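You operate a simulated robot arm through the tools that you are given. There is no shell and no other tool.

The job below is to be done with a simulated robot arm. You get a single attempt, and the scene is never put back.

Task
Lock the green base, load the red barrel, put the cover on and seal it.
Fine: white slider to LOCK; the yellow seal goes on the square pad on the cover; the other barrel, the red seal, the coil and the orange base with its cover stay. Set down upright: what you pick out.

The check looks at the end state, three seconds after you hand in, the way a careful person would. Anything else that was tipped, shoved, dropped, spilled or broken makes it a failure. A push-on lid holds only when it is set on centred and level and pressed home; a screw cap is set on level and turned clockwise until tight.

Robot
A 6-joint arm with a two-finger parallel gripper, fixed in place. Base frame: the origin is on the floor under the middle of its stand, x ahead of it, y to its left, z up; the work surface is at about z = 764. Lengths are in mm, angles in degrees, forces in N, time in s.
With the tool pointing down near the work surface it reaches from about 160 to 840 mm from the base axis. Its first joint turns from -166.0 to 166.0 degrees. Payload 3.91 kg.
Tool frame: the origin (TCP) lies between the finger pads and is the grasp point; the fingertips stand 30 mm ahead of it; z points along the fingers, y is the line along which they close. Largest opening 110 mm; finger width 20, thickness 10; the body of the gripper, 48 by 112 mm, starts 55 mm behind the TCP.
Orientation is told as [roll, pitch, yaw] about the base's x, y, z axes, in that order, counted from this pose: with the fingers straight down and closing along the base's y, the tool's x points along the base's -x, its y along +y and its z along -z.

Tools
- The arm moves only by the tool send_rows. Its argument "rows" is a list of rows, each an object (a shift or turn left out is 0, a gripper value left out holds the last) with "hand": the opening, from 0 (shut) to 1 (fully open); "offset": the shift along the base's x, y, z in mm, a list of three; "delta_rot": the turn, a rotation vector about the base's x, y, z in degrees, a list of three. In form: [{"hand": hand, "offset": [x, y, z], "delta_rot": [ax, ay, az]}, ...]. A call has 1 to 20 rows; each row is the pose to reach, as a shift and turn from the pose commanded when the call began. A row lasts 0.2 s, in which the tool goes at most 50 mm and 8.6 degrees; a call with a longer step from one row to the next is refused whole, and so is a gripper value outside its range. A pose out of reach is approached as far as the arm can. The call stops where the force on the tool passes 90 N (or 10 N more than at its start, if that is more) or the arm is blocked; 0.2 s more then pass. The fingers move at their own pace (about 108 mm/s each) and stop on an object; they squeeze with about 34 N. The grip force told is the motor's: it shows also when the fingers shut on nothing. Time passes only in rows, and 0.2 s behind the last, so rows that repeat a pose let the fingers close. The reply holds the time, the measured pose of the TCP, the force on the tool along the base axes, the opening and the grip force, in the units named above and with some noise, with the torque about the TCP (base axes, N m) and any sound that the robot's microphone picked up.
- Cameras (640 x 400 px; columns grow to the right, rows downward): "scene" is fixed at [399, 649, 1501.5]; the picture's right is [-0.96, -0.27, 0.00], its down [-0.24, 0.83, -0.50] and it looks along [0.14, -0.48, -0.87] (base axes); focal length 307 px, centre (320, 200). "wrist" rides on the gripper at [77, 7, -114] in the tool frame; the picture's right is [-0.09, 1.00, 0.00], its down [-0.80, -0.07, -0.59] and it looks along [-0.59, -0.05, 0.80] (tool axes); focal length 270 px, centre (320, 200). There is no depth. A picture from a camera that has moved, and an enlarged one, comes with that camera's place and axes in the base frame and with its lens.
- camera(camera): a new picture of that camera. It takes no simulated time.
- lift_body(by): slides the trunk up (or, below 0, down) by that many mm; the arm rides with it, the base frame stays. It gives what a move gives, with no picture.
- inspect(camera, box): a new picture of the part [left, top, right, bottom] of that camera's present view, enlarged. It takes no simulated time.
- finish_job(): hands the job in; it is judged then, once.

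Places have to be worked out from the pictures, the camera data and where the tool is seen. Open the gripper and draw the arm clear of the work before you hand the job in, unless the task says otherwise.

The tools are called as a command line: name --argument value ..., lists and objects as JSON in quotes. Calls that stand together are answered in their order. send_rows: Moves the arm, as the interface text tells. Its arguments: {"type":"object","properties":{"rows":{"type":"array","items":{"type":"object","properties":{"hand":{"type":"number"},"offset":{"type":"array","items":{"type":"number"}},"delta_rot":{"type":"array","items":{"type":"number"}}}}}},"required":["rows"]} The other tools are called the same way: lift_body (by) moves the trunk up or down; camera (camera) takes a picture; inspect (camera, box) takes an enlarged picture of a part of a camera's view; finish_job () hands the job in.

At the start:

```text
time_s: 0.0
tool_pos: [312.0, 174.4, 1084.7]
ee_rot: [0.0, 0.1, 0.0]
contact_force: [0.2, 0.1, 0.5]
moment: [-0.01, 0.01, -0.01]
gripper_width: 110.2
grasp_force: 0.1
trunk travel left (down, up): [-350.0, 190.0]
```

scene: 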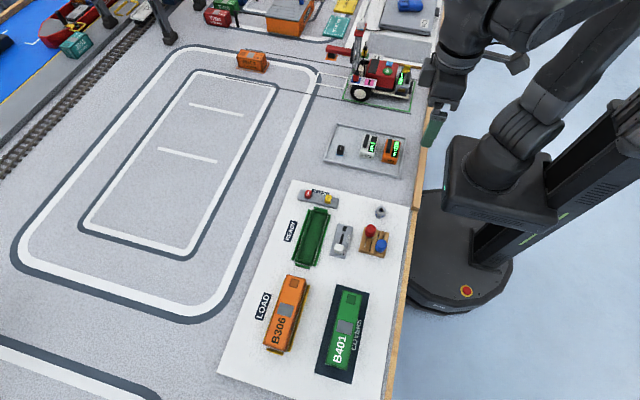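
wrist: 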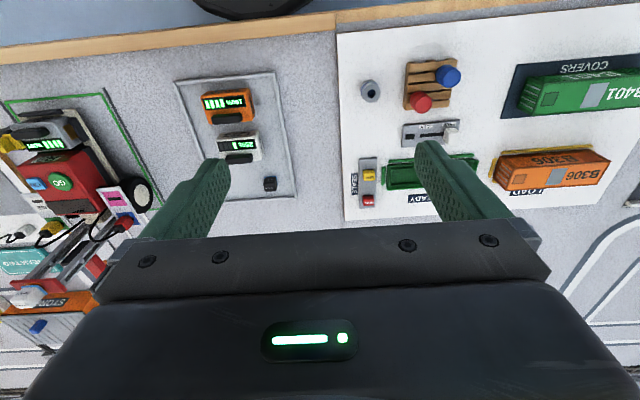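

I'll start by taking enlarged views of the work area to understand the parts.

inspect --camera "scene" --box '[220, 170, 420, 295]'

inspect --camera "scene" --box '[220, 260, 420, 385]'

inspect --camera "wrist" --box '[330, 40, 640, 234]'

```text
3.20 times, centred on (320, 232) of scene
camera zoom: at [399.0, 649.0, 1501.5], right [-0.96, -0.27, 0.0], down [-0.24, 0.83, -0.5], along [0.14, -0.48, -0.87], focal length 982 px, centre (320, 96)
```

zoom: 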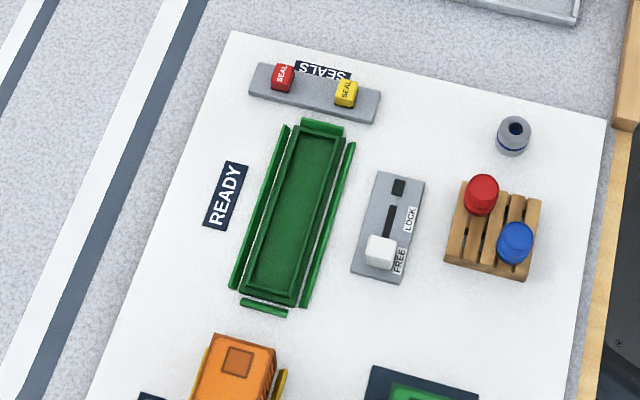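

```text
3.20 times, centred on (320, 322) of scene
camera zoom: at [399.0, 649.0, 1501.5], right [-0.96, -0.27, 0.0], down [-0.24, 0.83, -0.5], along [0.14, -0.48, -0.87], focal length 982 px, centre (320, -192)
```

zoom: 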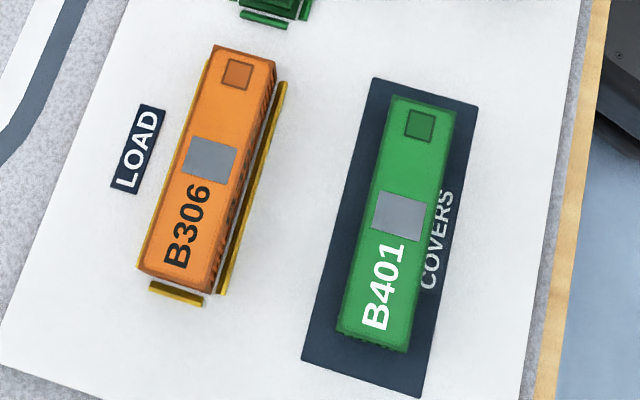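

```text
2.06 times, centred on (485, 137) of wrist
camera zoom: at [235.6, 181.2, 1198.6], right [0.09, 1.0, 0.0], down [0.8, -0.07, 0.59], along [0.59, -0.05, -0.8], focal length 557 px, centre (-20, 330)
```

zoom: 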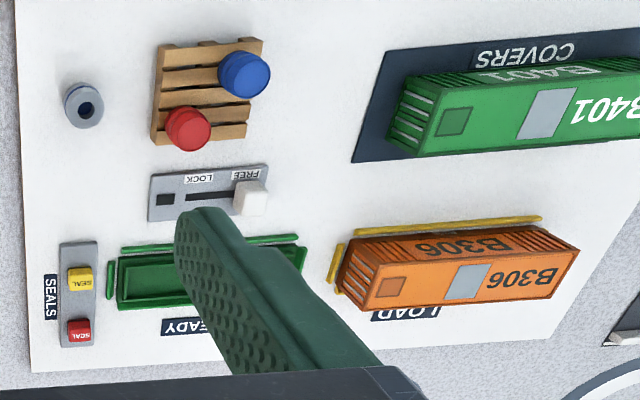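

The pictures put the green base near (504, 356), running along y. The cover is near (374, 550), and the pallet, slider and seals are around the base. I'll bring the wrist camera nearer to see the details.

send_rows --rows '[{"hand": 1, "offset": [10, 26, -30]}, {"offset": [20, 52, -60]}, {"offset": [30, 78, -90]}, {"offset": [40, 104, -120]}, {"offset": [50, 130, -150]}, {"offset": [58, 150, -165]}, {"offset": [58, 150, -165]}]'

camera --camera "wrist"

```text
time_s: 1.6
tool_pos: [371.9, 322.5, 918.5]
ee_rot: [0.0, 0.0, -0.1]
contact_force: [0.1, 0.5, -0.1]
moment: [0.0, 0.01, -0.03]
gripper_width: 109.9
grasp_force: 0.1
trunk travel left (down, up): [-350.0, 190.0]
```

```text
taken
camera wrist: at [293.3, 329.5, 1032.5], right [0.09, 1.0, 0.0], down [0.8, -0.07, 0.59], along [0.59, -0.05, -0.8], focal length 270 px, centre (320, 200)
```

wrist: 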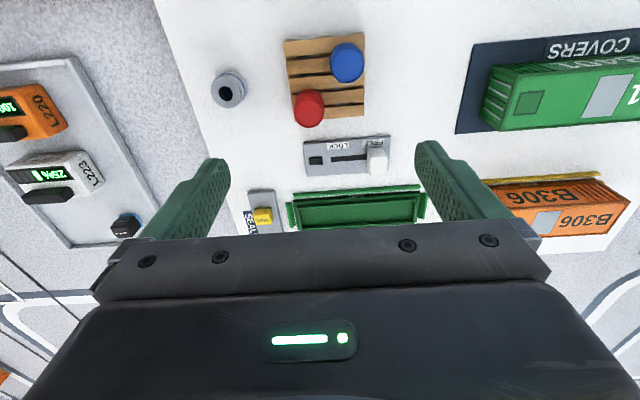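

The slider panel, pallet and base are all visible. I'll enlarge each one.

inspect --camera "wrist" --box '[200, 120, 440, 240]'

inspect --camera "wrist" --box '[200, 20, 400, 145]'

inspect --camera "wrist" --box '[450, 20, 640, 140]'

```text
2.67 times, centred on (320, 180) of wrist
camera zoom: at [293.3, 329.5, 1032.5], right [0.09, 1.0, 0.0], down [0.8, -0.07, 0.59], along [0.59, -0.05, -0.8], focal length 721 px, centre (320, 253)
```

zoom: 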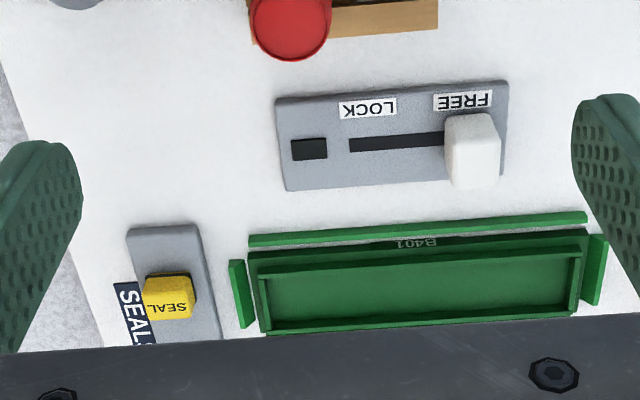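

```text
3.20 times, centred on (300, 82) of wrist
camera zoom: at [293.3, 329.5, 1032.5], right [0.09, 1.0, 0.0], down [0.8, -0.07, 0.59], along [0.59, -0.05, -0.8], focal length 865 px, centre (384, 576)
```

zoom: 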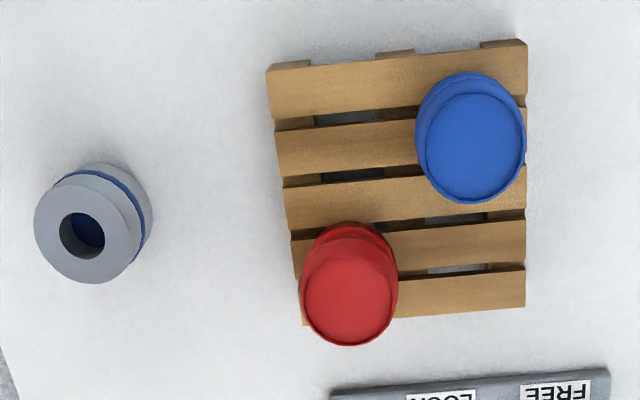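

```text
3.33 times, centred on (545, 80) of wrist
camera zoom: at [293.3, 329.5, 1032.5], right [0.09, 1.0, 0.0], down [0.8, -0.07, 0.59], along [0.59, -0.05, -0.8], focal length 901 px, centre (-430, 600)
```

zoom: 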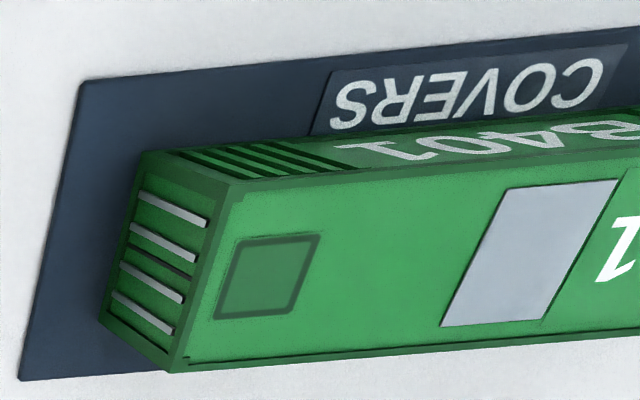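

The scene geometry suggests the dark green 19 mm square is the pad, while the grey patch is rectangular. I'll zoom in further on the base, cover, slider and seals to get precise positions.

inspect --camera "scene" --box '[285, 200, 365, 275]'

inspect --camera "scene" --box '[310, 275, 380, 385]'

inspect --camera "scene" --box '[295, 185, 345, 215]'

inspect --camera "scene" --box '[325, 200, 405, 260]'

```text
5.33 times, centred on (325, 238) of scene
camera zoom: at [399.0, 649.0, 1501.5], right [-0.96, -0.27, 0.0], down [-0.24, 0.83, -0.5], along [0.14, -0.48, -0.87], focal length 1637 px, centre (293, 0)
```

zoom: 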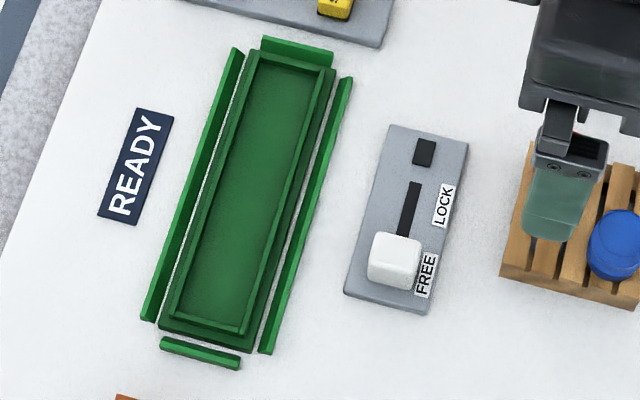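

```text
3.64 times, centred on (345, 330) of scene
camera zoom: at [399.0, 649.0, 1501.5], right [-0.96, -0.27, 0.0], down [-0.24, 0.83, -0.5], along [0.14, -0.48, -0.87], focal length 1116 px, centre (229, -273)
```

zoom: 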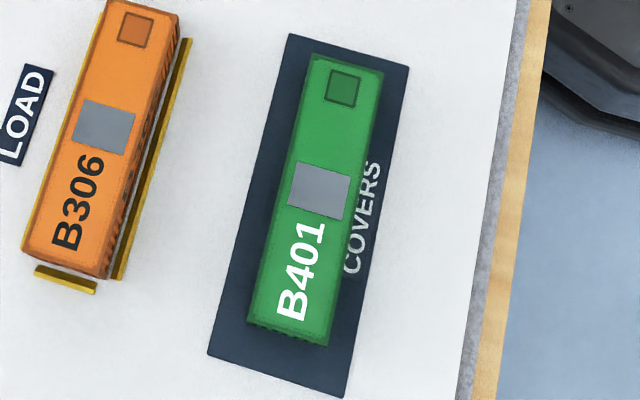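

```text
12.80 times, centred on (320, 200) of scene
camera zoom: at [399.0, 649.0, 1501.5], right [-0.96, -0.27, 0.0], down [-0.24, 0.83, -0.5], along [0.14, -0.48, -0.87], focal length 3929 px, centre (320, 200)
```

zoom: 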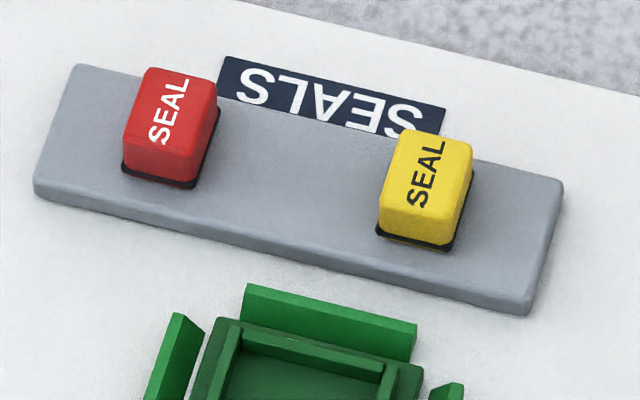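

```text
6.67 times, centred on (365, 230) of scene
camera zoom: at [399.0, 649.0, 1501.5], right [-0.96, -0.27, 0.0], down [-0.24, 0.83, -0.5], along [0.14, -0.48, -0.87], focal length 2046 px, centre (20, 0)
```

zoom: 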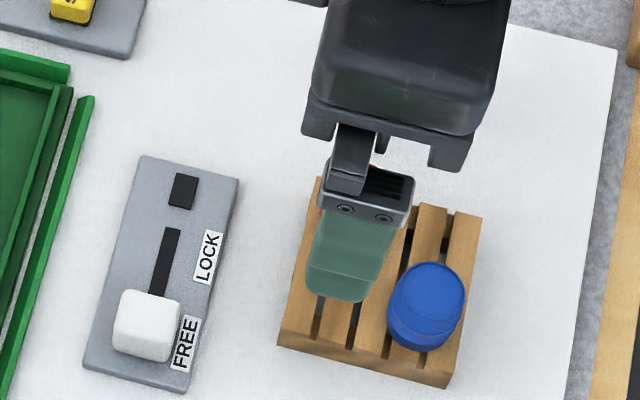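

The seals have a dark foot, and the base has an inner lip that the hollow cover goes over. The slider knob is at about (428, 373), and its slot runs about 36 mm toward -y. I'll hover over the knob with the fingers partly closed and check alignment.

send_rows --rows '[{"hand": 0.5, "offset": [15, 12, -15]}, {"offset": [30, 24, -30]}, {"offset": [45, 36, -45]}, {"offset": [58, 48, -60]}, {"offset": [58, 48, -60]}, {"offset": [58, 48, -60]}]'

camera --camera "wrist"

inspect --camera "scene" --box '[305, 190, 405, 265]'

```text
time_s: 3.0
tool_pos: [429.5, 371.1, 858.1]
ee_rot: [0.0, 0.1, 0.0]
contact_force: [0.1, 0.0, 0.7]
moment: [0.01, 0.01, 0.0]
gripper_width: 55.1
grasp_force: 0.0
trunk travel left (down, up): [-350.0, 190.0]
```

```text
taken
camera wrist: at [351.6, 377.6, 972.6], right [0.09, 1.0, 0.0], down [0.8, -0.07, 0.59], along [0.59, -0.05, -0.8], focal length 270 px, centre (320, 200)
```

wrist: 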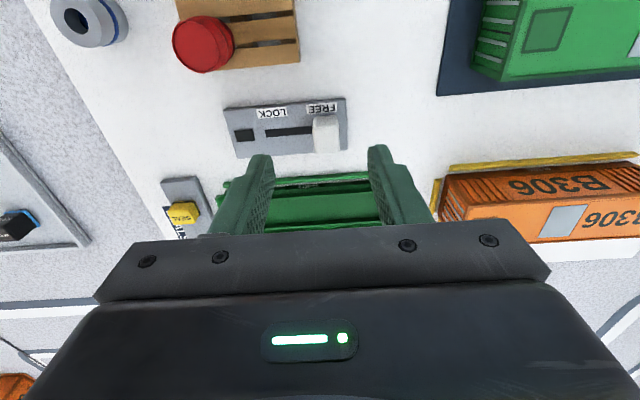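

```text
5.33 times, centred on (355, 228) of scene
camera zoom: at [399.0, 649.0, 1501.5], right [-0.96, -0.27, 0.0], down [-0.24, 0.83, -0.5], along [0.14, -0.48, -0.87], focal length 1637 px, centre (133, 53)
```

zoom: 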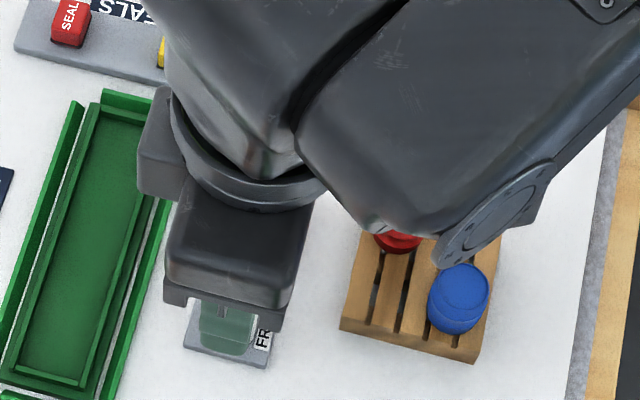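

From the wrist view the knob sits between the finger planes. I'll zoom in to fix its place and height.

inspect --camera "wrist" --box '[210, 85, 370, 185]'

inspect --camera "wrist" --box '[210, 160, 450, 235]'

```text
4.00 times, centred on (290, 135) of wrist
camera zoom: at [351.6, 377.6, 972.6], right [0.09, 1.0, 0.0], down [0.8, -0.07, 0.59], along [0.59, -0.05, -0.8], focal length 1081 px, centre (440, 460)
```

zoom: 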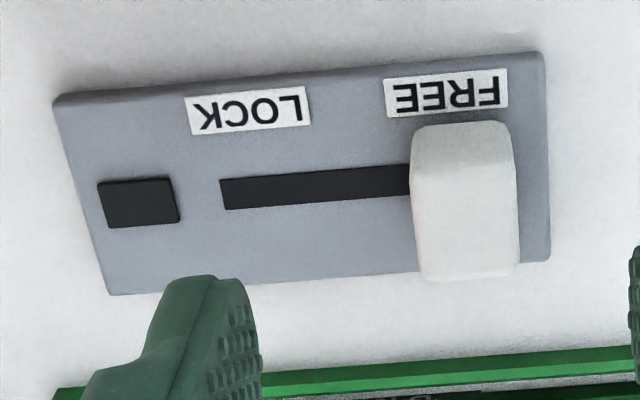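

```text
2.67 times, centred on (330, 198) of wrist
camera zoom: at [351.6, 377.6, 972.6], right [0.09, 1.0, 0.0], down [0.8, -0.07, 0.59], along [0.59, -0.05, -0.8], focal length 721 px, centre (293, 207)
```

zoom: 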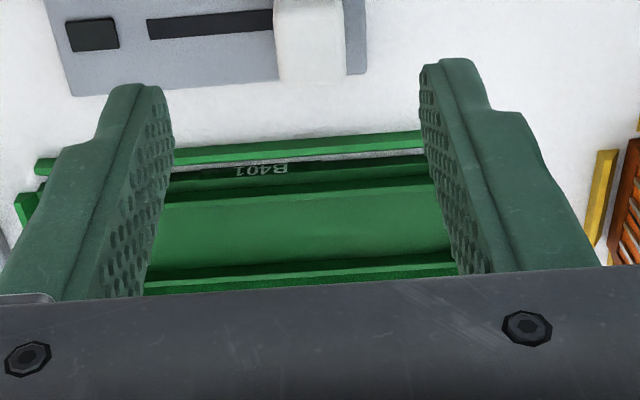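

The knob is about 18 × 23 mm and roughly 18 mm high, centred near y = 374. I'll go straight down around it, stopping with the fingertips at about z = 775, and then close.

send_rows --rows '[{"offset": [1, 3, -15]}, {"offset": [1, 3, -30]}, {"offset": [1, 3, -42]}, {"offset": [1, 3, -50]}, {"offset": [1, 3, -53]}, {"offset": [1, 3, -53]}]'

inspect --camera "wrist" --box '[210, 85, 430, 245]'

```text
time_s: 4.4
tool_pos: [430.4, 374.2, 807.7]
ee_rot: [0.1, -0.1, 0.0]
contact_force: [1.0, -0.5, 10.2]
moment: [-0.32, 0.06, 0.03]
gripper_width: 55.1
grasp_force: 0.0
trunk travel left (down, up): [-350.0, 190.0]
```

```text
2.50 times, centred on (320, 165) of wrist
camera zoom: at [352.4, 381.2, 921.8], right [0.09, 1.0, 0.0], down [0.8, -0.07, 0.6], along [0.59, -0.05, -0.8], focal length 676 px, centre (320, 288)
```

zoom: 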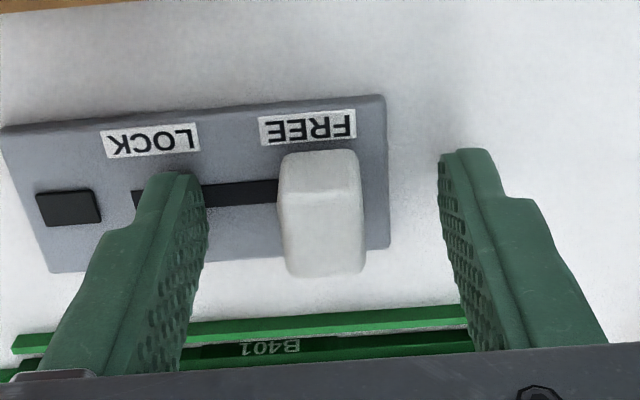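

The -y fingertip touched the panel (10 N, moment -0.32), so the panel top is at about z = 777.5. I'll raise about 4 mm and then close on the knob.

send_rows --rows '[{"offset": [0, 0, 4]}, {"offset": [0, 0, 4]}, {"hand": 0, "offset": [0, 0, 4]}, {"offset": [0, 0, 4]}, {"offset": [0, 0, 4]}]'

inspect --camera "wrist" --box '[210, 85, 430, 245]'

```text
time_s: 5.6
tool_pos: [431.2, 375.0, 810.9]
ee_rot: [0.0, 0.0, -0.1]
contact_force: [-1.8, 0.1, -2.6]
moment: [0.01, 0.08, -0.01]
gripper_width: 16.9
grasp_force: 44.9
trunk travel left (down, up): [-350.0, 190.0]
```

```text
2.50 times, centred on (320, 165) of wrist
camera zoom: at [352.5, 381.8, 924.9], right [0.09, 1.0, 0.0], down [0.8, -0.07, 0.59], along [0.59, -0.05, -0.8], focal length 676 px, centre (320, 288)
```

zoom: 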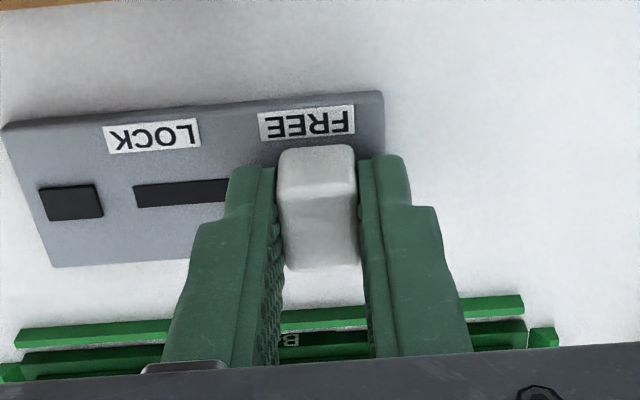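

The knob is held (16.9 mm wide) with the TCP at about y = 374.7. I'll slide it toward LOCK (-y) in small steps, watching the force.

send_rows --rows '[{"hand": 0, "offset": [0, -2, 0]}, {"offset": [0, -4, 0]}, {"offset": [0, -7, 0]}, {"offset": [0, -10, 0]}, {"offset": [0, -13, 0]}, {"offset": [0, -16, 0]}, {"offset": [0, -19, 0]}, {"offset": [0, -22, 0]}, {"offset": [0, -25, 0]}, {"offset": [0, -28, 0]}, {"offset": [0, -30, 0]}, {"offset": [0, -30, 0]}]'

inspect --camera "wrist" --box '[210, 85, 430, 245]'

```text
time_s: 8.2
tool_pos: [429.3, 344.3, 810.4]
ee_rot: [0.0, -0.1, 0.1]
contact_force: [-2.3, 0.2, 6.4]
moment: [-0.01, 0.08, 0.02]
gripper_width: 16.8
grasp_force: 45.2
trunk travel left (down, up): [-350.0, 190.0]
```

```text
2.50 times, centred on (320, 165) of wrist
camera zoom: at [352.3, 352.2, 924.8], right [0.09, 1.0, 0.0], down [0.8, -0.07, 0.6], along [0.59, -0.05, -0.8], focal length 676 px, centre (320, 288)
```

zoom: 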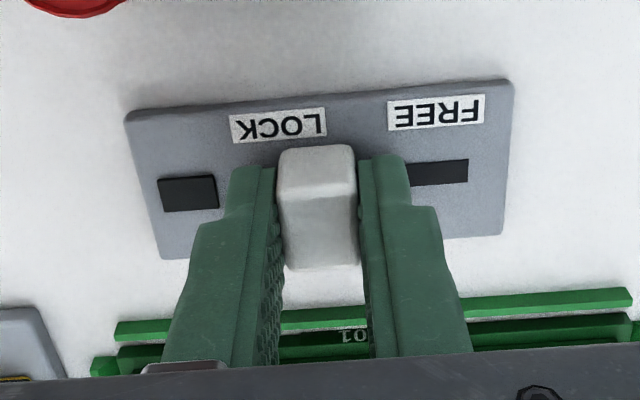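

The slider moved 30 mm without resistance. I'll keep going in small steps until it meets its end stop.

send_rows --rows '[{"hand": 0, "offset": [0, -1.5, 0]}, {"offset": [0, -3, 0]}, {"offset": [0, -4.5, 0]}, {"offset": [0, -6, 0]}, {"offset": [0, -7.5, 0]}, {"offset": [0, -9, 0]}, {"offset": [0, -9, 0]}]'

inspect --camera "wrist" --box '[210, 85, 430, 245]'

```text
time_s: 9.8
tool_pos: [429.4, 337.2, 811.2]
ee_rot: [0.0, -0.1, 0.0]
contact_force: [-0.6, 0.8, 6.9]
moment: [-0.01, -0.02, 0.01]
gripper_width: 17.0
grasp_force: 44.9
trunk travel left (down, up): [-350.0, 190.0]
```

```text
2.50 times, centred on (320, 165) of wrist
camera zoom: at [352.4, 343.1, 924.8], right [0.09, 1.0, 0.0], down [0.8, -0.07, 0.59], along [0.59, -0.05, -0.8], focal length 676 px, centre (320, 288)
```

zoom: 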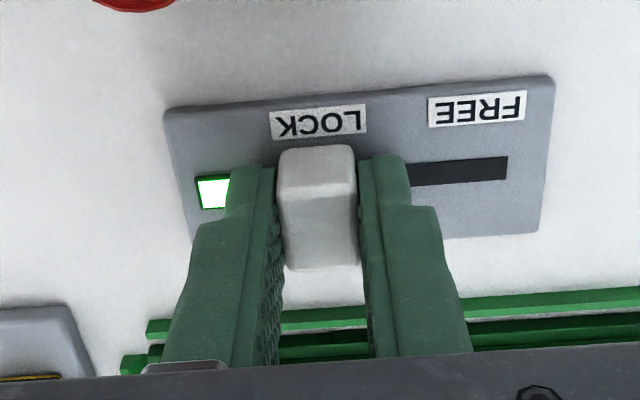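

The indicator lit up when the knob reached LOCK. I'll push a couple of mm more to confirm the stop, then open and rise.

send_rows --rows '[{"hand": 0, "offset": [0, -1, 0]}, {"offset": [0, -2, 0]}, {"offset": [0, -2, 0]}]'

inspect --camera "wrist" --box '[210, 85, 430, 245]'

```text
time_s: 10.6
tool_pos: [431.2, 335.3, 811.6]
ee_rot: [0.0, 0.0, 0.0]
contact_force: [0.4, 2.2, 1.8]
moment: [0.05, -0.14, 0.03]
gripper_width: 16.8
grasp_force: 45.0
trunk travel left (down, up): [-350.0, 190.0]
```

```text
2.50 times, centred on (320, 165) of wrist
camera zoom: at [352.4, 341.6, 924.7], right [0.09, 1.0, 0.0], down [0.8, -0.07, 0.59], along [0.59, -0.05, -0.8], focal length 676 px, centre (320, 288)
```

zoom: 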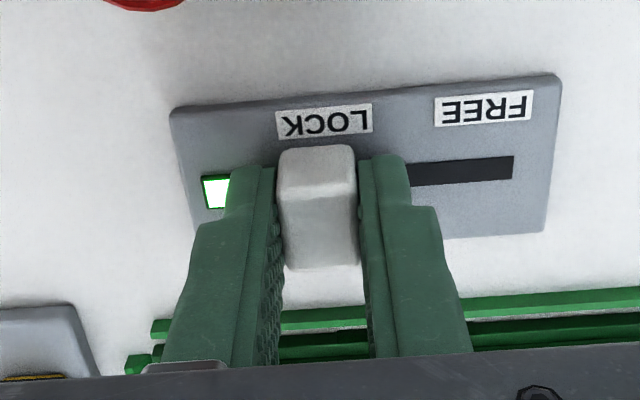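

The slider is at LOCK with the indicator lit. I'll release it, rise, and move over the red barrel near (365, 314).

send_rows --rows '[{"hand": 0.4, "offset": [0, 0, 0]}, {"offset": [0, 0, 0]}, {"offset": [0, 0, 20]}, {"offset": [0, 0, 45]}, {"offset": [0, 0, 75]}, {"offset": [-22, -7, 80]}, {"offset": [-44, -14, 80]}, {"offset": [-65, -21, 80]}, {"offset": [-65, -21, 80]}, {"offset": [-65, -21, 80]}]'

camera --camera "wrist"

inspect --camera "scene" --box '[305, 190, 405, 265]'

```text
time_s: 12.8
tool_pos: [364.5, 311.2, 891.4]
ee_rot: [0.0, -0.1, 0.0]
contact_force: [0.5, -0.7, -0.2]
moment: [0.01, -0.04, 0.03]
gripper_width: 44.0
grasp_force: 0.0
trunk travel left (down, up): [-350.0, 190.0]
```

```text
taken
camera wrist: at [287.5, 318.8, 1005.5], right [0.09, 1.0, 0.0], down [0.8, -0.07, 0.59], along [0.59, -0.05, -0.8], focal length 270 px, centre (320, 200)
```

wrist: 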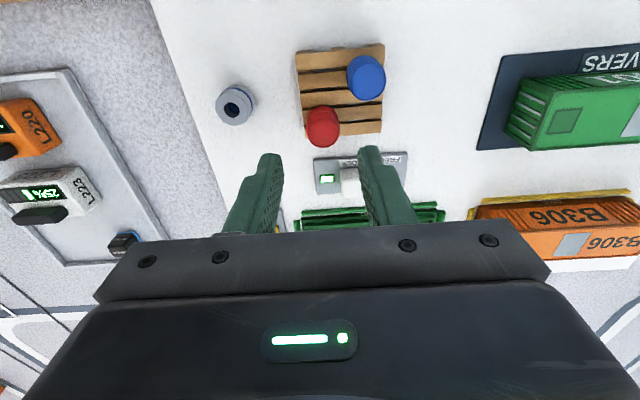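

```text
5.33 times, centred on (355, 228) of scene
camera zoom: at [399.0, 649.0, 1501.5], right [-0.96, -0.27, 0.0], down [-0.24, 0.83, -0.5], along [0.14, -0.48, -0.87], focal length 1637 px, centre (133, 53)
```

zoom: 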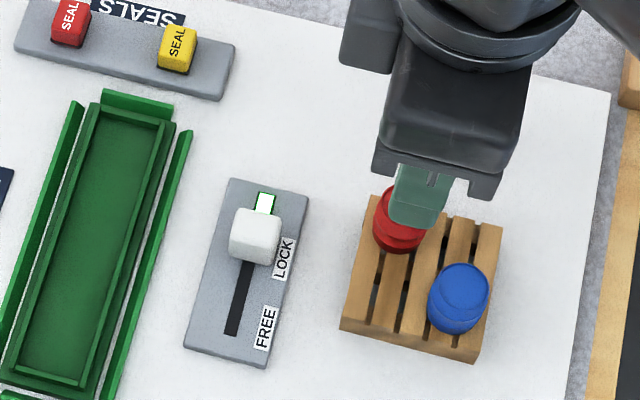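

The slider is at LOCK with its indicator lit. I'll zoom the wrist view on the barrels for position and height.

inspect --camera "wrist" --box '[270, 35, 410, 155]'

inspect --camera "wrist" --box '[220, 100, 420, 225]'

```text
3.33 times, centred on (340, 95) of wrist
camera zoom: at [287.5, 318.8, 1005.5], right [0.09, 1.0, 0.0], down [0.8, -0.07, 0.59], along [0.59, -0.05, -0.8], focal length 901 px, centre (253, 550)
```

zoom: 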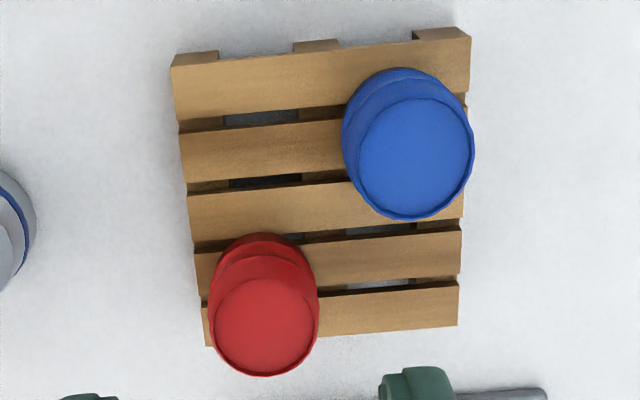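

```text
3.20 times, centred on (320, 162) of wrist
camera zoom: at [287.5, 318.8, 1005.5], right [0.09, 1.0, 0.0], down [0.8, -0.07, 0.59], along [0.59, -0.05, -0.8], focal length 865 px, centre (320, 320)
```

zoom: 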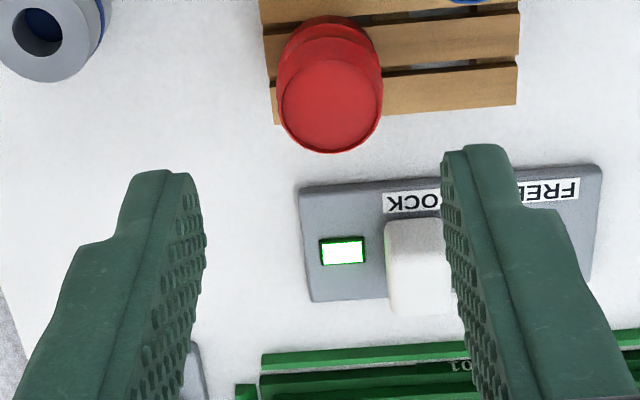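

Triangulating both views puts the red barrel's top centre near (365, 314.5, 817.5). Its diameter is about 24 mm and it stands on the pallet at about z = 789. I'll descend around it and stop with the fingertips about 8 mm above the pallet.

send_rows --rows '[{"hand": 0.4, "offset": [0.7, 2.7, -15]}, {"offset": [0.7, 2.7, -30]}, {"offset": [0.7, 2.7, -42]}, {"offset": [0.7, 2.7, -54]}, {"offset": [0.7, 2.7, -64]}, {"offset": [0.7, 2.7, -64]}]'

inspect --camera "wrist" --box '[220, 80, 420, 240]'

inspect --camera "scene" --box '[355, 200, 415, 260]'

```text
time_s: 14.2
tool_pos: [365.6, 315.5, 827.8]
ee_rot: [0.0, 0.1, 0.0]
contact_force: [-0.1, -0.1, -0.4]
moment: [0.03, -0.01, -0.03]
gripper_width: 43.9
grasp_force: 0.0
trunk travel left (down, up): [-350.0, 190.0]
```

```text
2.50 times, centred on (320, 160) of wrist
camera zoom: at [287.9, 322.2, 940.5], right [0.09, 1.0, 0.0], down [0.8, -0.07, 0.59], along [0.59, -0.05, -0.8], focal length 676 px, centre (320, 300)
```

zoom: 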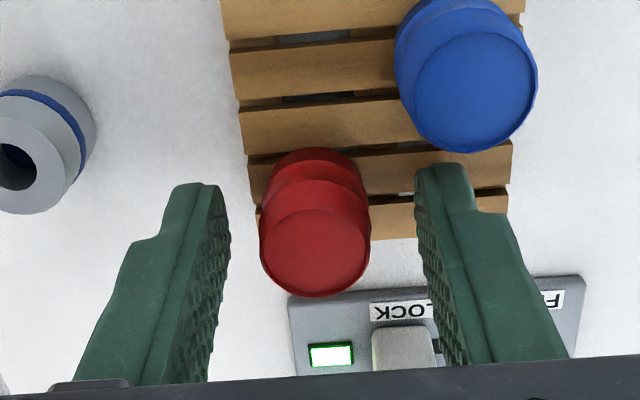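

```text
6.67 times, centred on (385, 230) of scene
camera zoom: at [399.0, 649.0, 1501.5], right [-0.96, -0.27, 0.0], down [-0.24, 0.83, -0.5], along [0.14, -0.48, -0.87], focal length 2046 px, centre (-113, 0)
```

zoom: 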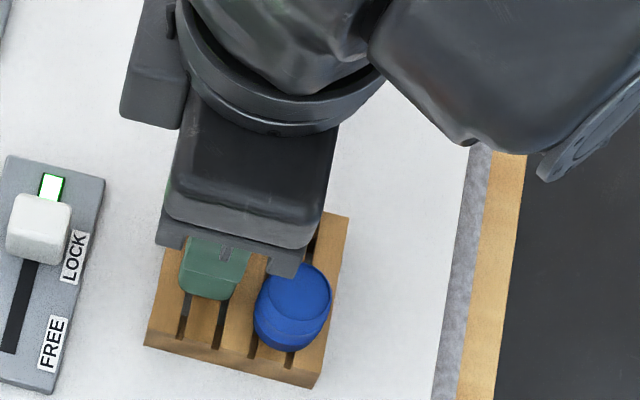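

The barrel is centred between the fingers and the blue one is clear. I'll close on it.

send_rows --rows '[{"hand": 0, "offset": [0, 0, 0]}, {"offset": [0, 0, 0]}, {"offset": [0, 0, 0]}, {"offset": [0, 0, 0]}]'

inspect --camera "wrist" --box '[220, 80, 420, 240]'

```text
time_s: 15.2
tool_pos: [365.0, 315.5, 826.6]
ee_rot: [0.0, 0.0, 0.0]
contact_force: [-0.1, 0.6, -0.1]
moment: [0.0, 0.02, 0.01]
gripper_width: 21.8
grasp_force: 33.9
trunk travel left (down, up): [-350.0, 190.0]
```

```text
2.50 times, centred on (320, 160) of wrist
camera zoom: at [287.9, 322.2, 940.7], right [0.09, 1.0, 0.0], down [0.8, -0.07, 0.59], along [0.59, -0.05, -0.8], focal length 676 px, centre (320, 300)
```

zoom: 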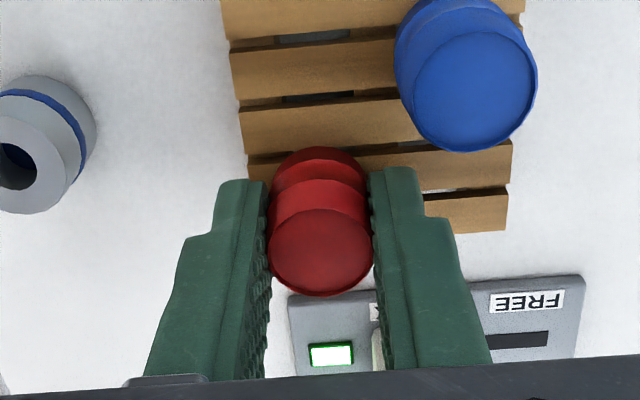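

The barrel is held at 21.8 mm and looks upright. I'll lift it and carry it over the green base at (502, 354).

send_rows --rows '[{"hand": 0, "offset": [0, 0, 8]}, {"offset": [0, 0, 22]}, {"offset": [0, 0, 40]}, {"offset": [0, 0, 58]}, {"offset": [15, 4, 65]}, {"offset": [40, 11, 65]}, {"offset": [68, 19, 65]}, {"offset": [96, 27, 65]}, {"offset": [120, 34, 65]}, {"offset": [132, 38, 65]}, {"offset": [136.5, 39, 65]}, {"offset": [136.5, 39, 65]}, {"offset": [136.5, 39, 65]}]'

camera --camera "wrist"

inspect --camera "scene" --box '[270, 190, 370, 275]'

```text
time_s: 18.0
tool_pos: [504.0, 355.7, 891.3]
ee_rot: [0.0, 0.0, 0.1]
contact_force: [0.1, -0.3, -1.2]
moment: [-0.01, -0.01, 0.02]
gripper_width: 22.2
grasp_force: 33.9
trunk travel left (down, up): [-350.0, 190.0]
```

```text
taken
camera wrist: at [426.3, 362.3, 1004.7], right [0.09, 1.0, 0.0], down [0.8, -0.07, 0.59], along [0.59, -0.05, -0.8], focal length 270 px, centre (320, 200)
```

wrist: 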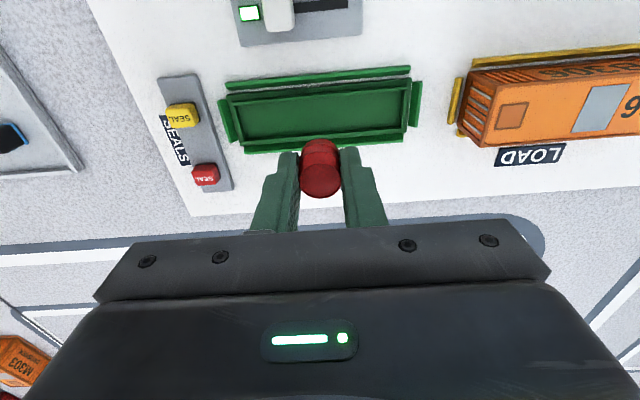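

```text
4.71 times, centred on (320, 232) of scene
camera zoom: at [399.0, 649.0, 1501.5], right [-0.96, -0.27, 0.0], down [-0.24, 0.83, -0.5], along [0.14, -0.48, -0.87], focal length 1444 px, centre (320, 47)
```

zoom: 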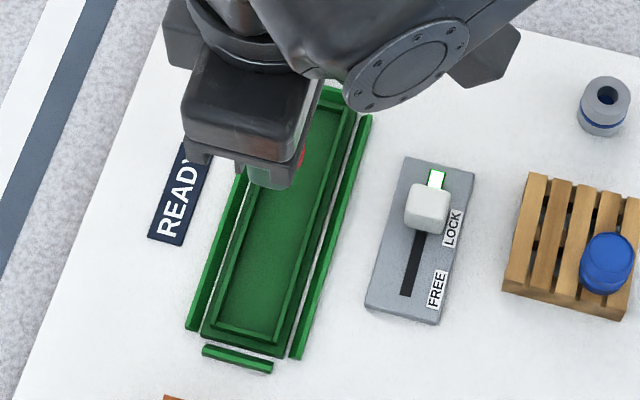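

Here is a good wrist view of the whole tray. I'll zoom in on it to measure its edges precisely.

inspect --camera "wrist" --box '[210, 55, 430, 165]'

inspect --camera "wrist" --box '[215, 70, 295, 150]'

inspect --camera "wrist" --box '[345, 60, 425, 140]'

inspect --camera "wrist" --box '[260, 120, 380, 215]'

```text
2.91 times, centred on (320, 110) of wrist
camera zoom: at [426.3, 362.3, 1004.7], right [0.09, 1.0, 0.0], down [0.8, -0.07, 0.59], along [0.59, -0.05, -0.8], focal length 786 px, centre (320, 462)
```

zoom: 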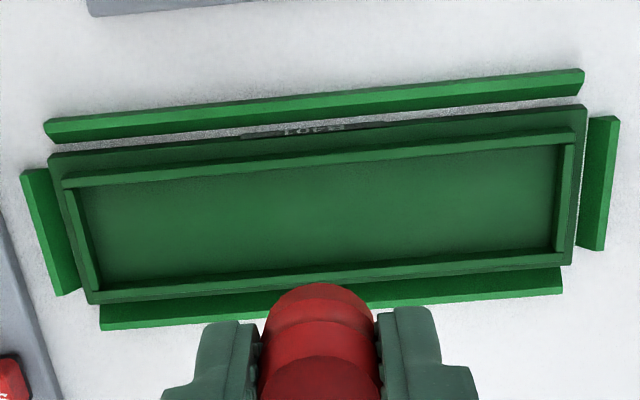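

```text
5.00 times, centred on (255, 110) of wrist
camera zoom: at [426.3, 362.3, 1004.7], right [0.09, 1.0, 0.0], down [0.8, -0.07, 0.59], along [0.59, -0.05, -0.8], focal length 1351 px, centre (645, 650)
```

zoom: 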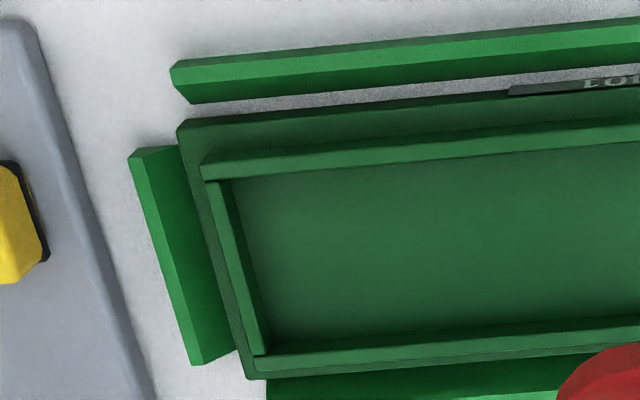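

```text
5.00 times, centred on (385, 100) of wrist
camera zoom: at [426.3, 362.3, 1004.7], right [0.09, 1.0, 0.0], down [0.8, -0.07, 0.59], along [0.59, -0.05, -0.8], focal length 1351 px, centre (-5, 700)
```

zoom: 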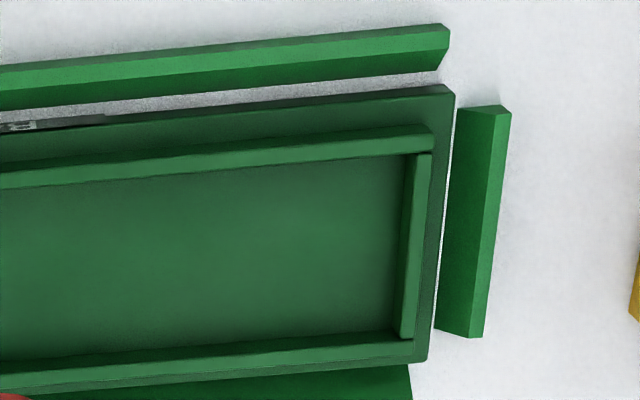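

```text
4.21 times, centred on (320, 168) of wrist
camera zoom: at [426.3, 362.3, 1004.7], right [0.09, 1.0, 0.0], down [0.8, -0.07, 0.59], along [0.59, -0.05, -0.8], focal length 1138 px, centre (320, 337)
```

zoom: 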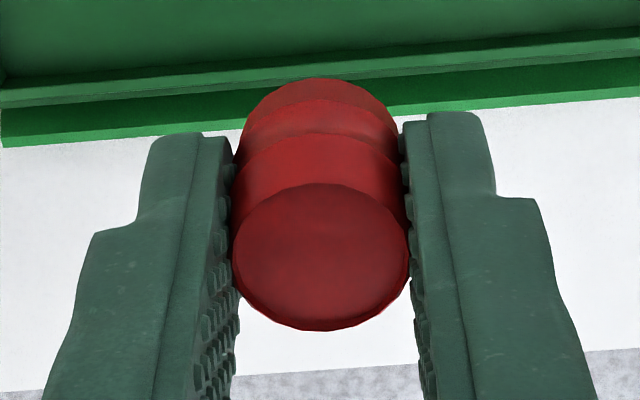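

The tray edges are clear here. I'll also get high-zoom scene views of the tray's +y end and of the held barrel to cross-check.

inspect --camera "scene" --box '[290, 240, 340, 272]'

inspect --camera "scene" --box '[295, 195, 345, 227]'

```text
12.50 times, centred on (315, 256) of scene
camera zoom: at [399.0, 649.0, 1501.5], right [-0.96, -0.27, 0.0], down [-0.24, 0.83, -0.5], along [0.14, -0.48, -0.87], focal length 3837 px, centre (382, -500)
```

zoom: 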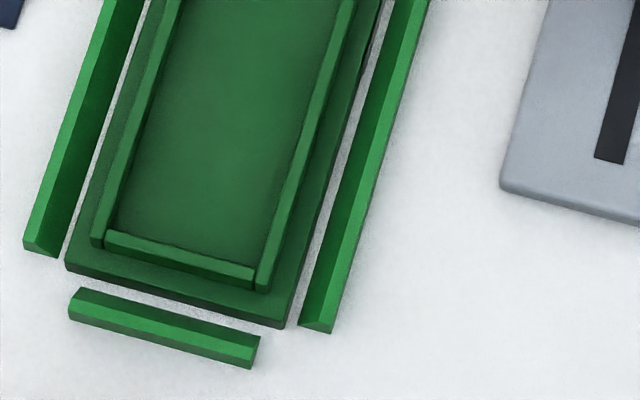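

```text
12.50 times, centred on (320, 211) of scene
camera zoom: at [399.0, 649.0, 1501.5], right [-0.96, -0.27, 0.0], down [-0.24, 0.83, -0.5], along [0.14, -0.48, -0.87], focal length 3837 px, centre (320, 62)
```

zoom: 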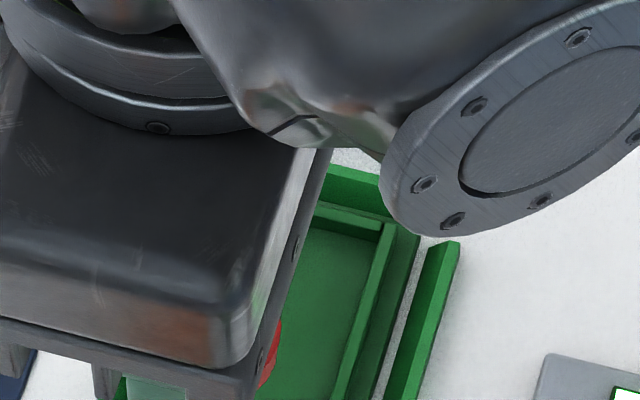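

The flange top is at about z = 777, x from 481.4 to 525.8 and y from 281 to 430, which centres it at about (503.8, 355.5). The inner space is about 28 mm wide. The barrel is held about 0.8 mm ahead of the TCP, so it is already nearly centred. I'll descend to just above the lip and check.

send_rows --rows '[{"hand": 0, "offset": [0, 0, -15]}, {"offset": [0, 0, -30]}, {"offset": [0, 0, -45]}, {"offset": [0, 0, -56]}, {"offset": [0, 0, -60]}, {"offset": [0, 0, -60]}]'

inspect --camera "wrist" --box '[210, 70, 430, 225]'

inspect --camera "scene" --box '[290, 195, 350, 272]'

```text
time_s: 19.4
tool_pos: [502.3, 354.1, 831.8]
ee_rot: [0.0, -0.1, 0.1]
contact_force: [0.3, 0.0, 0.4]
moment: [0.0, 0.01, -0.02]
gripper_width: 22.2
grasp_force: 33.8
trunk travel left (down, up): [-350.0, 190.0]
```

```text
2.58 times, centred on (320, 148) of wrist
camera zoom: at [425.0, 361.4, 945.6], right [0.09, 1.0, 0.0], down [0.8, -0.07, 0.59], along [0.59, -0.05, -0.8], focal length 698 px, centre (320, 336)
```

zoom: 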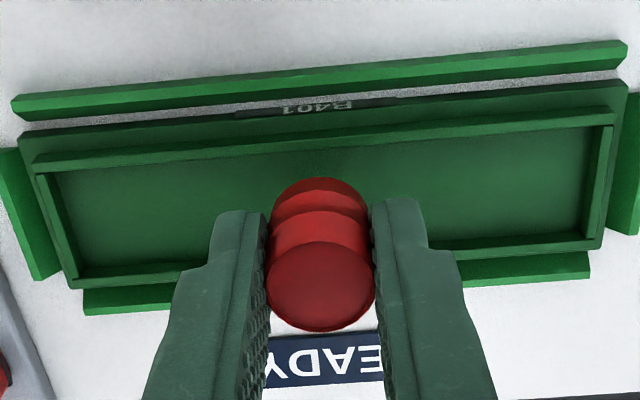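

```text
5.19 times, centred on (320, 234) of scene
camera zoom: at [399.0, 649.0, 1501.5], right [-0.96, -0.27, 0.0], down [-0.24, 0.83, -0.5], along [0.14, -0.48, -0.87], focal length 1594 px, centre (320, 26)
```

zoom: 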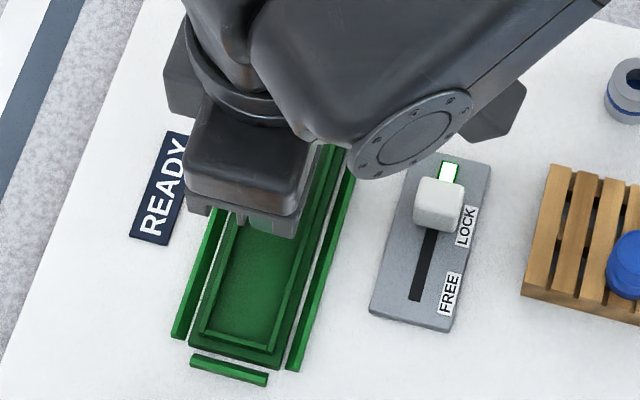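

The camera data puts the TCP at (502.0, 354.4), so the barrel sits about 1 mm off toward -x and -y. I'll correct by (+1.1, +1) and lower a bit, still above the lip.

send_rows --rows '[{"hand": 0, "offset": [1.1, 1, 0]}, {"offset": [1.1, 1, -4]}, {"offset": [1.1, 1, -7]}, {"offset": [1.1, 1, -7]}]'

inspect --camera "wrist" --box '[210, 70, 430, 225]'

```text
time_s: 20.4
tool_pos: [504.1, 354.7, 825.7]
ee_rot: [0.1, 0.1, 0.0]
contact_force: [0.0, -0.7, 0.2]
moment: [0.01, 0.01, -0.01]
gripper_width: 22.2
grasp_force: 34.0
trunk travel left (down, up): [-350.0, 190.0]
```

```text
2.58 times, centred on (320, 148) of wrist
camera zoom: at [426.3, 361.9, 938.8], right [0.09, 1.0, 0.0], down [0.8, -0.07, 0.59], along [0.59, -0.05, -0.8], focal length 698 px, centre (320, 336)
```

zoom: 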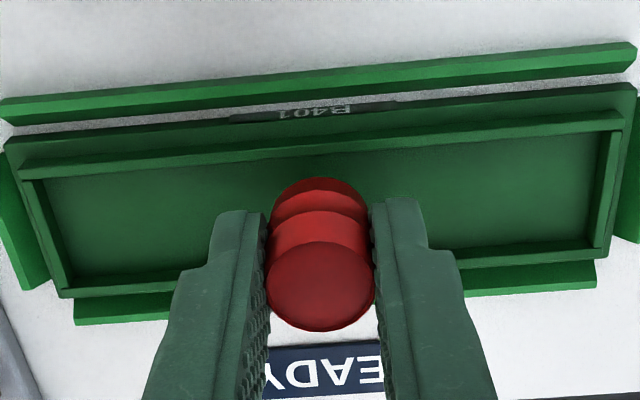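

The barrel is at about (504, 355) with its bottom near z = 787. I'll lower slowly into the tray.

send_rows --rows '[{"hand": 0, "offset": [0, 0, -2.5]}, {"offset": [0, 0, -5]}, {"offset": [0, 0, -7]}, {"offset": [0, 0, -8]}, {"offset": [0, 0, -8]}]'

inspect --camera "wrist" --box '[210, 70, 430, 225]'

```text
time_s: 21.6
tool_pos: [503.5, 354.7, 816.8]
ee_rot: [-0.1, 0.0, 0.0]
contact_force: [0.2, 0.4, -1.4]
moment: [0.01, -0.02, 0.01]
gripper_width: 22.6
grasp_force: 33.8
trunk travel left (down, up): [-350.0, 190.0]
```

```text
2.58 times, centred on (320, 148) of wrist
camera zoom: at [425.7, 362.5, 930.5], right [0.09, 1.0, 0.0], down [0.8, -0.07, 0.59], along [0.59, -0.05, -0.8], focal length 698 px, centre (320, 336)
```

zoom: 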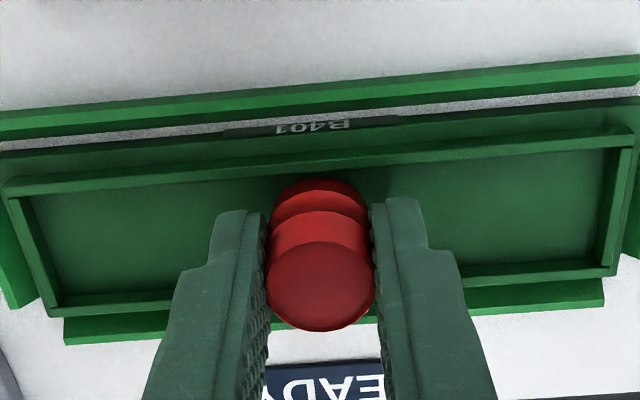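

There's no contact yet and the barrel is within the lip. I'll continue down in 1 mm steps until it touches the floor.

send_rows --rows '[{"hand": 0, "offset": [0, 0, -1]}, {"offset": [0, 0, -2]}, {"offset": [0, 0, -3]}, {"offset": [0, 0, -3]}]'

```text
time_s: 22.6
tool_pos: [503.7, 355.5, 815.0]
ee_rot: [0.1, -0.1, -0.1]
contact_force: [-0.3, -1.5, 5.0]
moment: [-0.03, 0.02, 0.03]
gripper_width: 22.2
grasp_force: 34.1
trunk travel left (down, up): [-350.0, 190.0]
```

Contact at TCP z = 815 (5 N) means the barrel stands on the floor at about z = 777. I'll open gently and check that it stands, then rise.

send_rows --rows '[{"hand": 0.38, "offset": [0, 0, 0]}, {"offset": [0, 0, 0]}, {"offset": [0, 0, 0]}]'

inspect --camera "wrist" --box '[210, 70, 430, 225]'

```text
time_s: 23.4
tool_pos: [504.6, 355.1, 814.8]
ee_rot: [0.0, 0.0, 0.0]
contact_force: [0.2, 1.3, 0.5]
moment: [-0.03, -0.03, -0.03]
gripper_width: 41.8
grasp_force: 0.1
trunk travel left (down, up): [-350.0, 190.0]
```

```text
2.58 times, centred on (320, 148) of wrist
camera zoom: at [426.6, 362.5, 927.8], right [0.09, 1.0, 0.0], down [0.8, -0.07, 0.59], along [0.59, -0.05, -0.8], focal length 698 px, centre (320, 336)
```

zoom: 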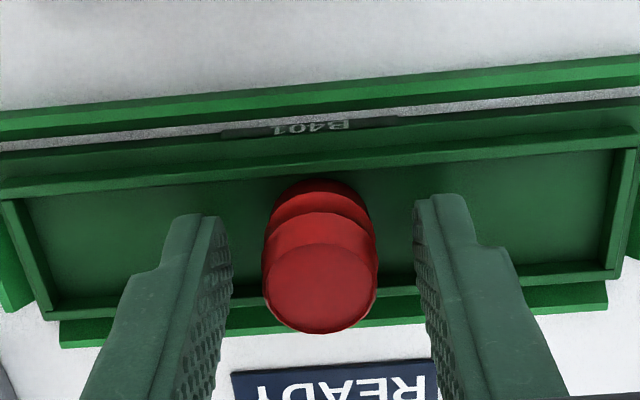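

The barrel stands upright in the tray. I'll rise, then travel over the cover while turning the tool +90° about z, so the fingers close across the cover's width.

send_rows --rows '[{"hand": 0.38, "offset": [0, 0, 15]}, {"offset": [0, 0, 40]}, {"offset": [0, 0, 75]}, {"offset": [0, 0, 105]}, {"offset": [-12, 17, 110], "delta_rot": [0, 0, 8]}, {"offset": [-24, 35, 110], "delta_rot": [0, 0, 16]}, {"offset": [-36, 52, 110], "delta_rot": [0, 0, 24]}, {"offset": [-48, 70, 110], "delta_rot": [0, 0, 32]}, {"offset": [-60, 88, 110], "delta_rot": [0, 0, 40]}, {"offset": [-72, 106, 110], "delta_rot": [0, 0, 48]}, {"offset": [-84, 124, 110], "delta_rot": [0, 0, 56]}, {"offset": [-96, 142, 110], "delta_rot": [0, 0, 64]}, {"offset": [-108, 160, 110], "delta_rot": [0, 0, 72]}, {"hand": 0.7, "offset": [-120, 178, 110], "delta_rot": [0, 0, 80]}, {"offset": [-128, 190, 110], "delta_rot": [0, 0, 87]}, {"offset": [-131, 193, 110], "delta_rot": [0, 0, 90]}, {"offset": [-131, 193, 110], "delta_rot": [0, 0, 90]}]'

camera --camera "wrist"

camera --camera "scene"

```text
time_s: 27.0
tool_pos: [373.6, 550.0, 923.2]
ee_rot: [0.0, 0.0, 90.1]
contact_force: [-0.7, 0.2, -0.8]
moment: [-0.02, 0.0, 0.03]
gripper_width: 76.8
grasp_force: 0.0
trunk travel left (down, up): [-350.0, 190.0]
```

```text
taken
camera wrist: at [365.3, 472.7, 1037.2], right [-1.0, 0.09, 0.0], down [0.07, 0.8, 0.59], along [0.05, 0.59, -0.8], focal length 270 px, centre (320, 200)
```

wrist: 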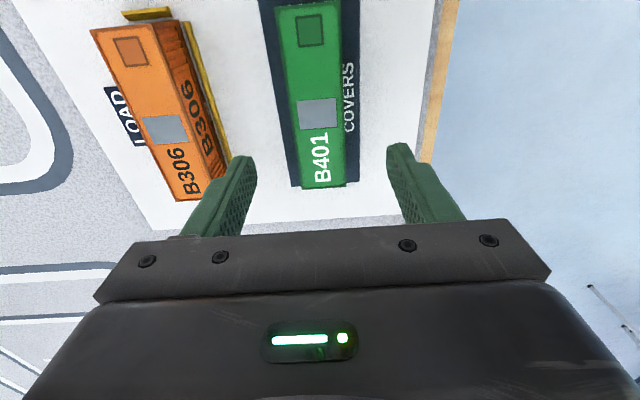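

```text
taken
```

scene: 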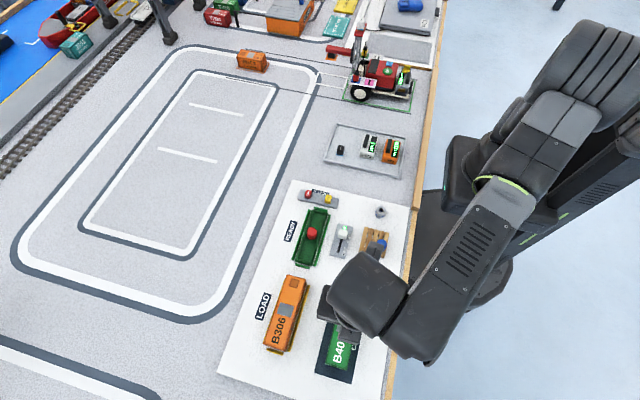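

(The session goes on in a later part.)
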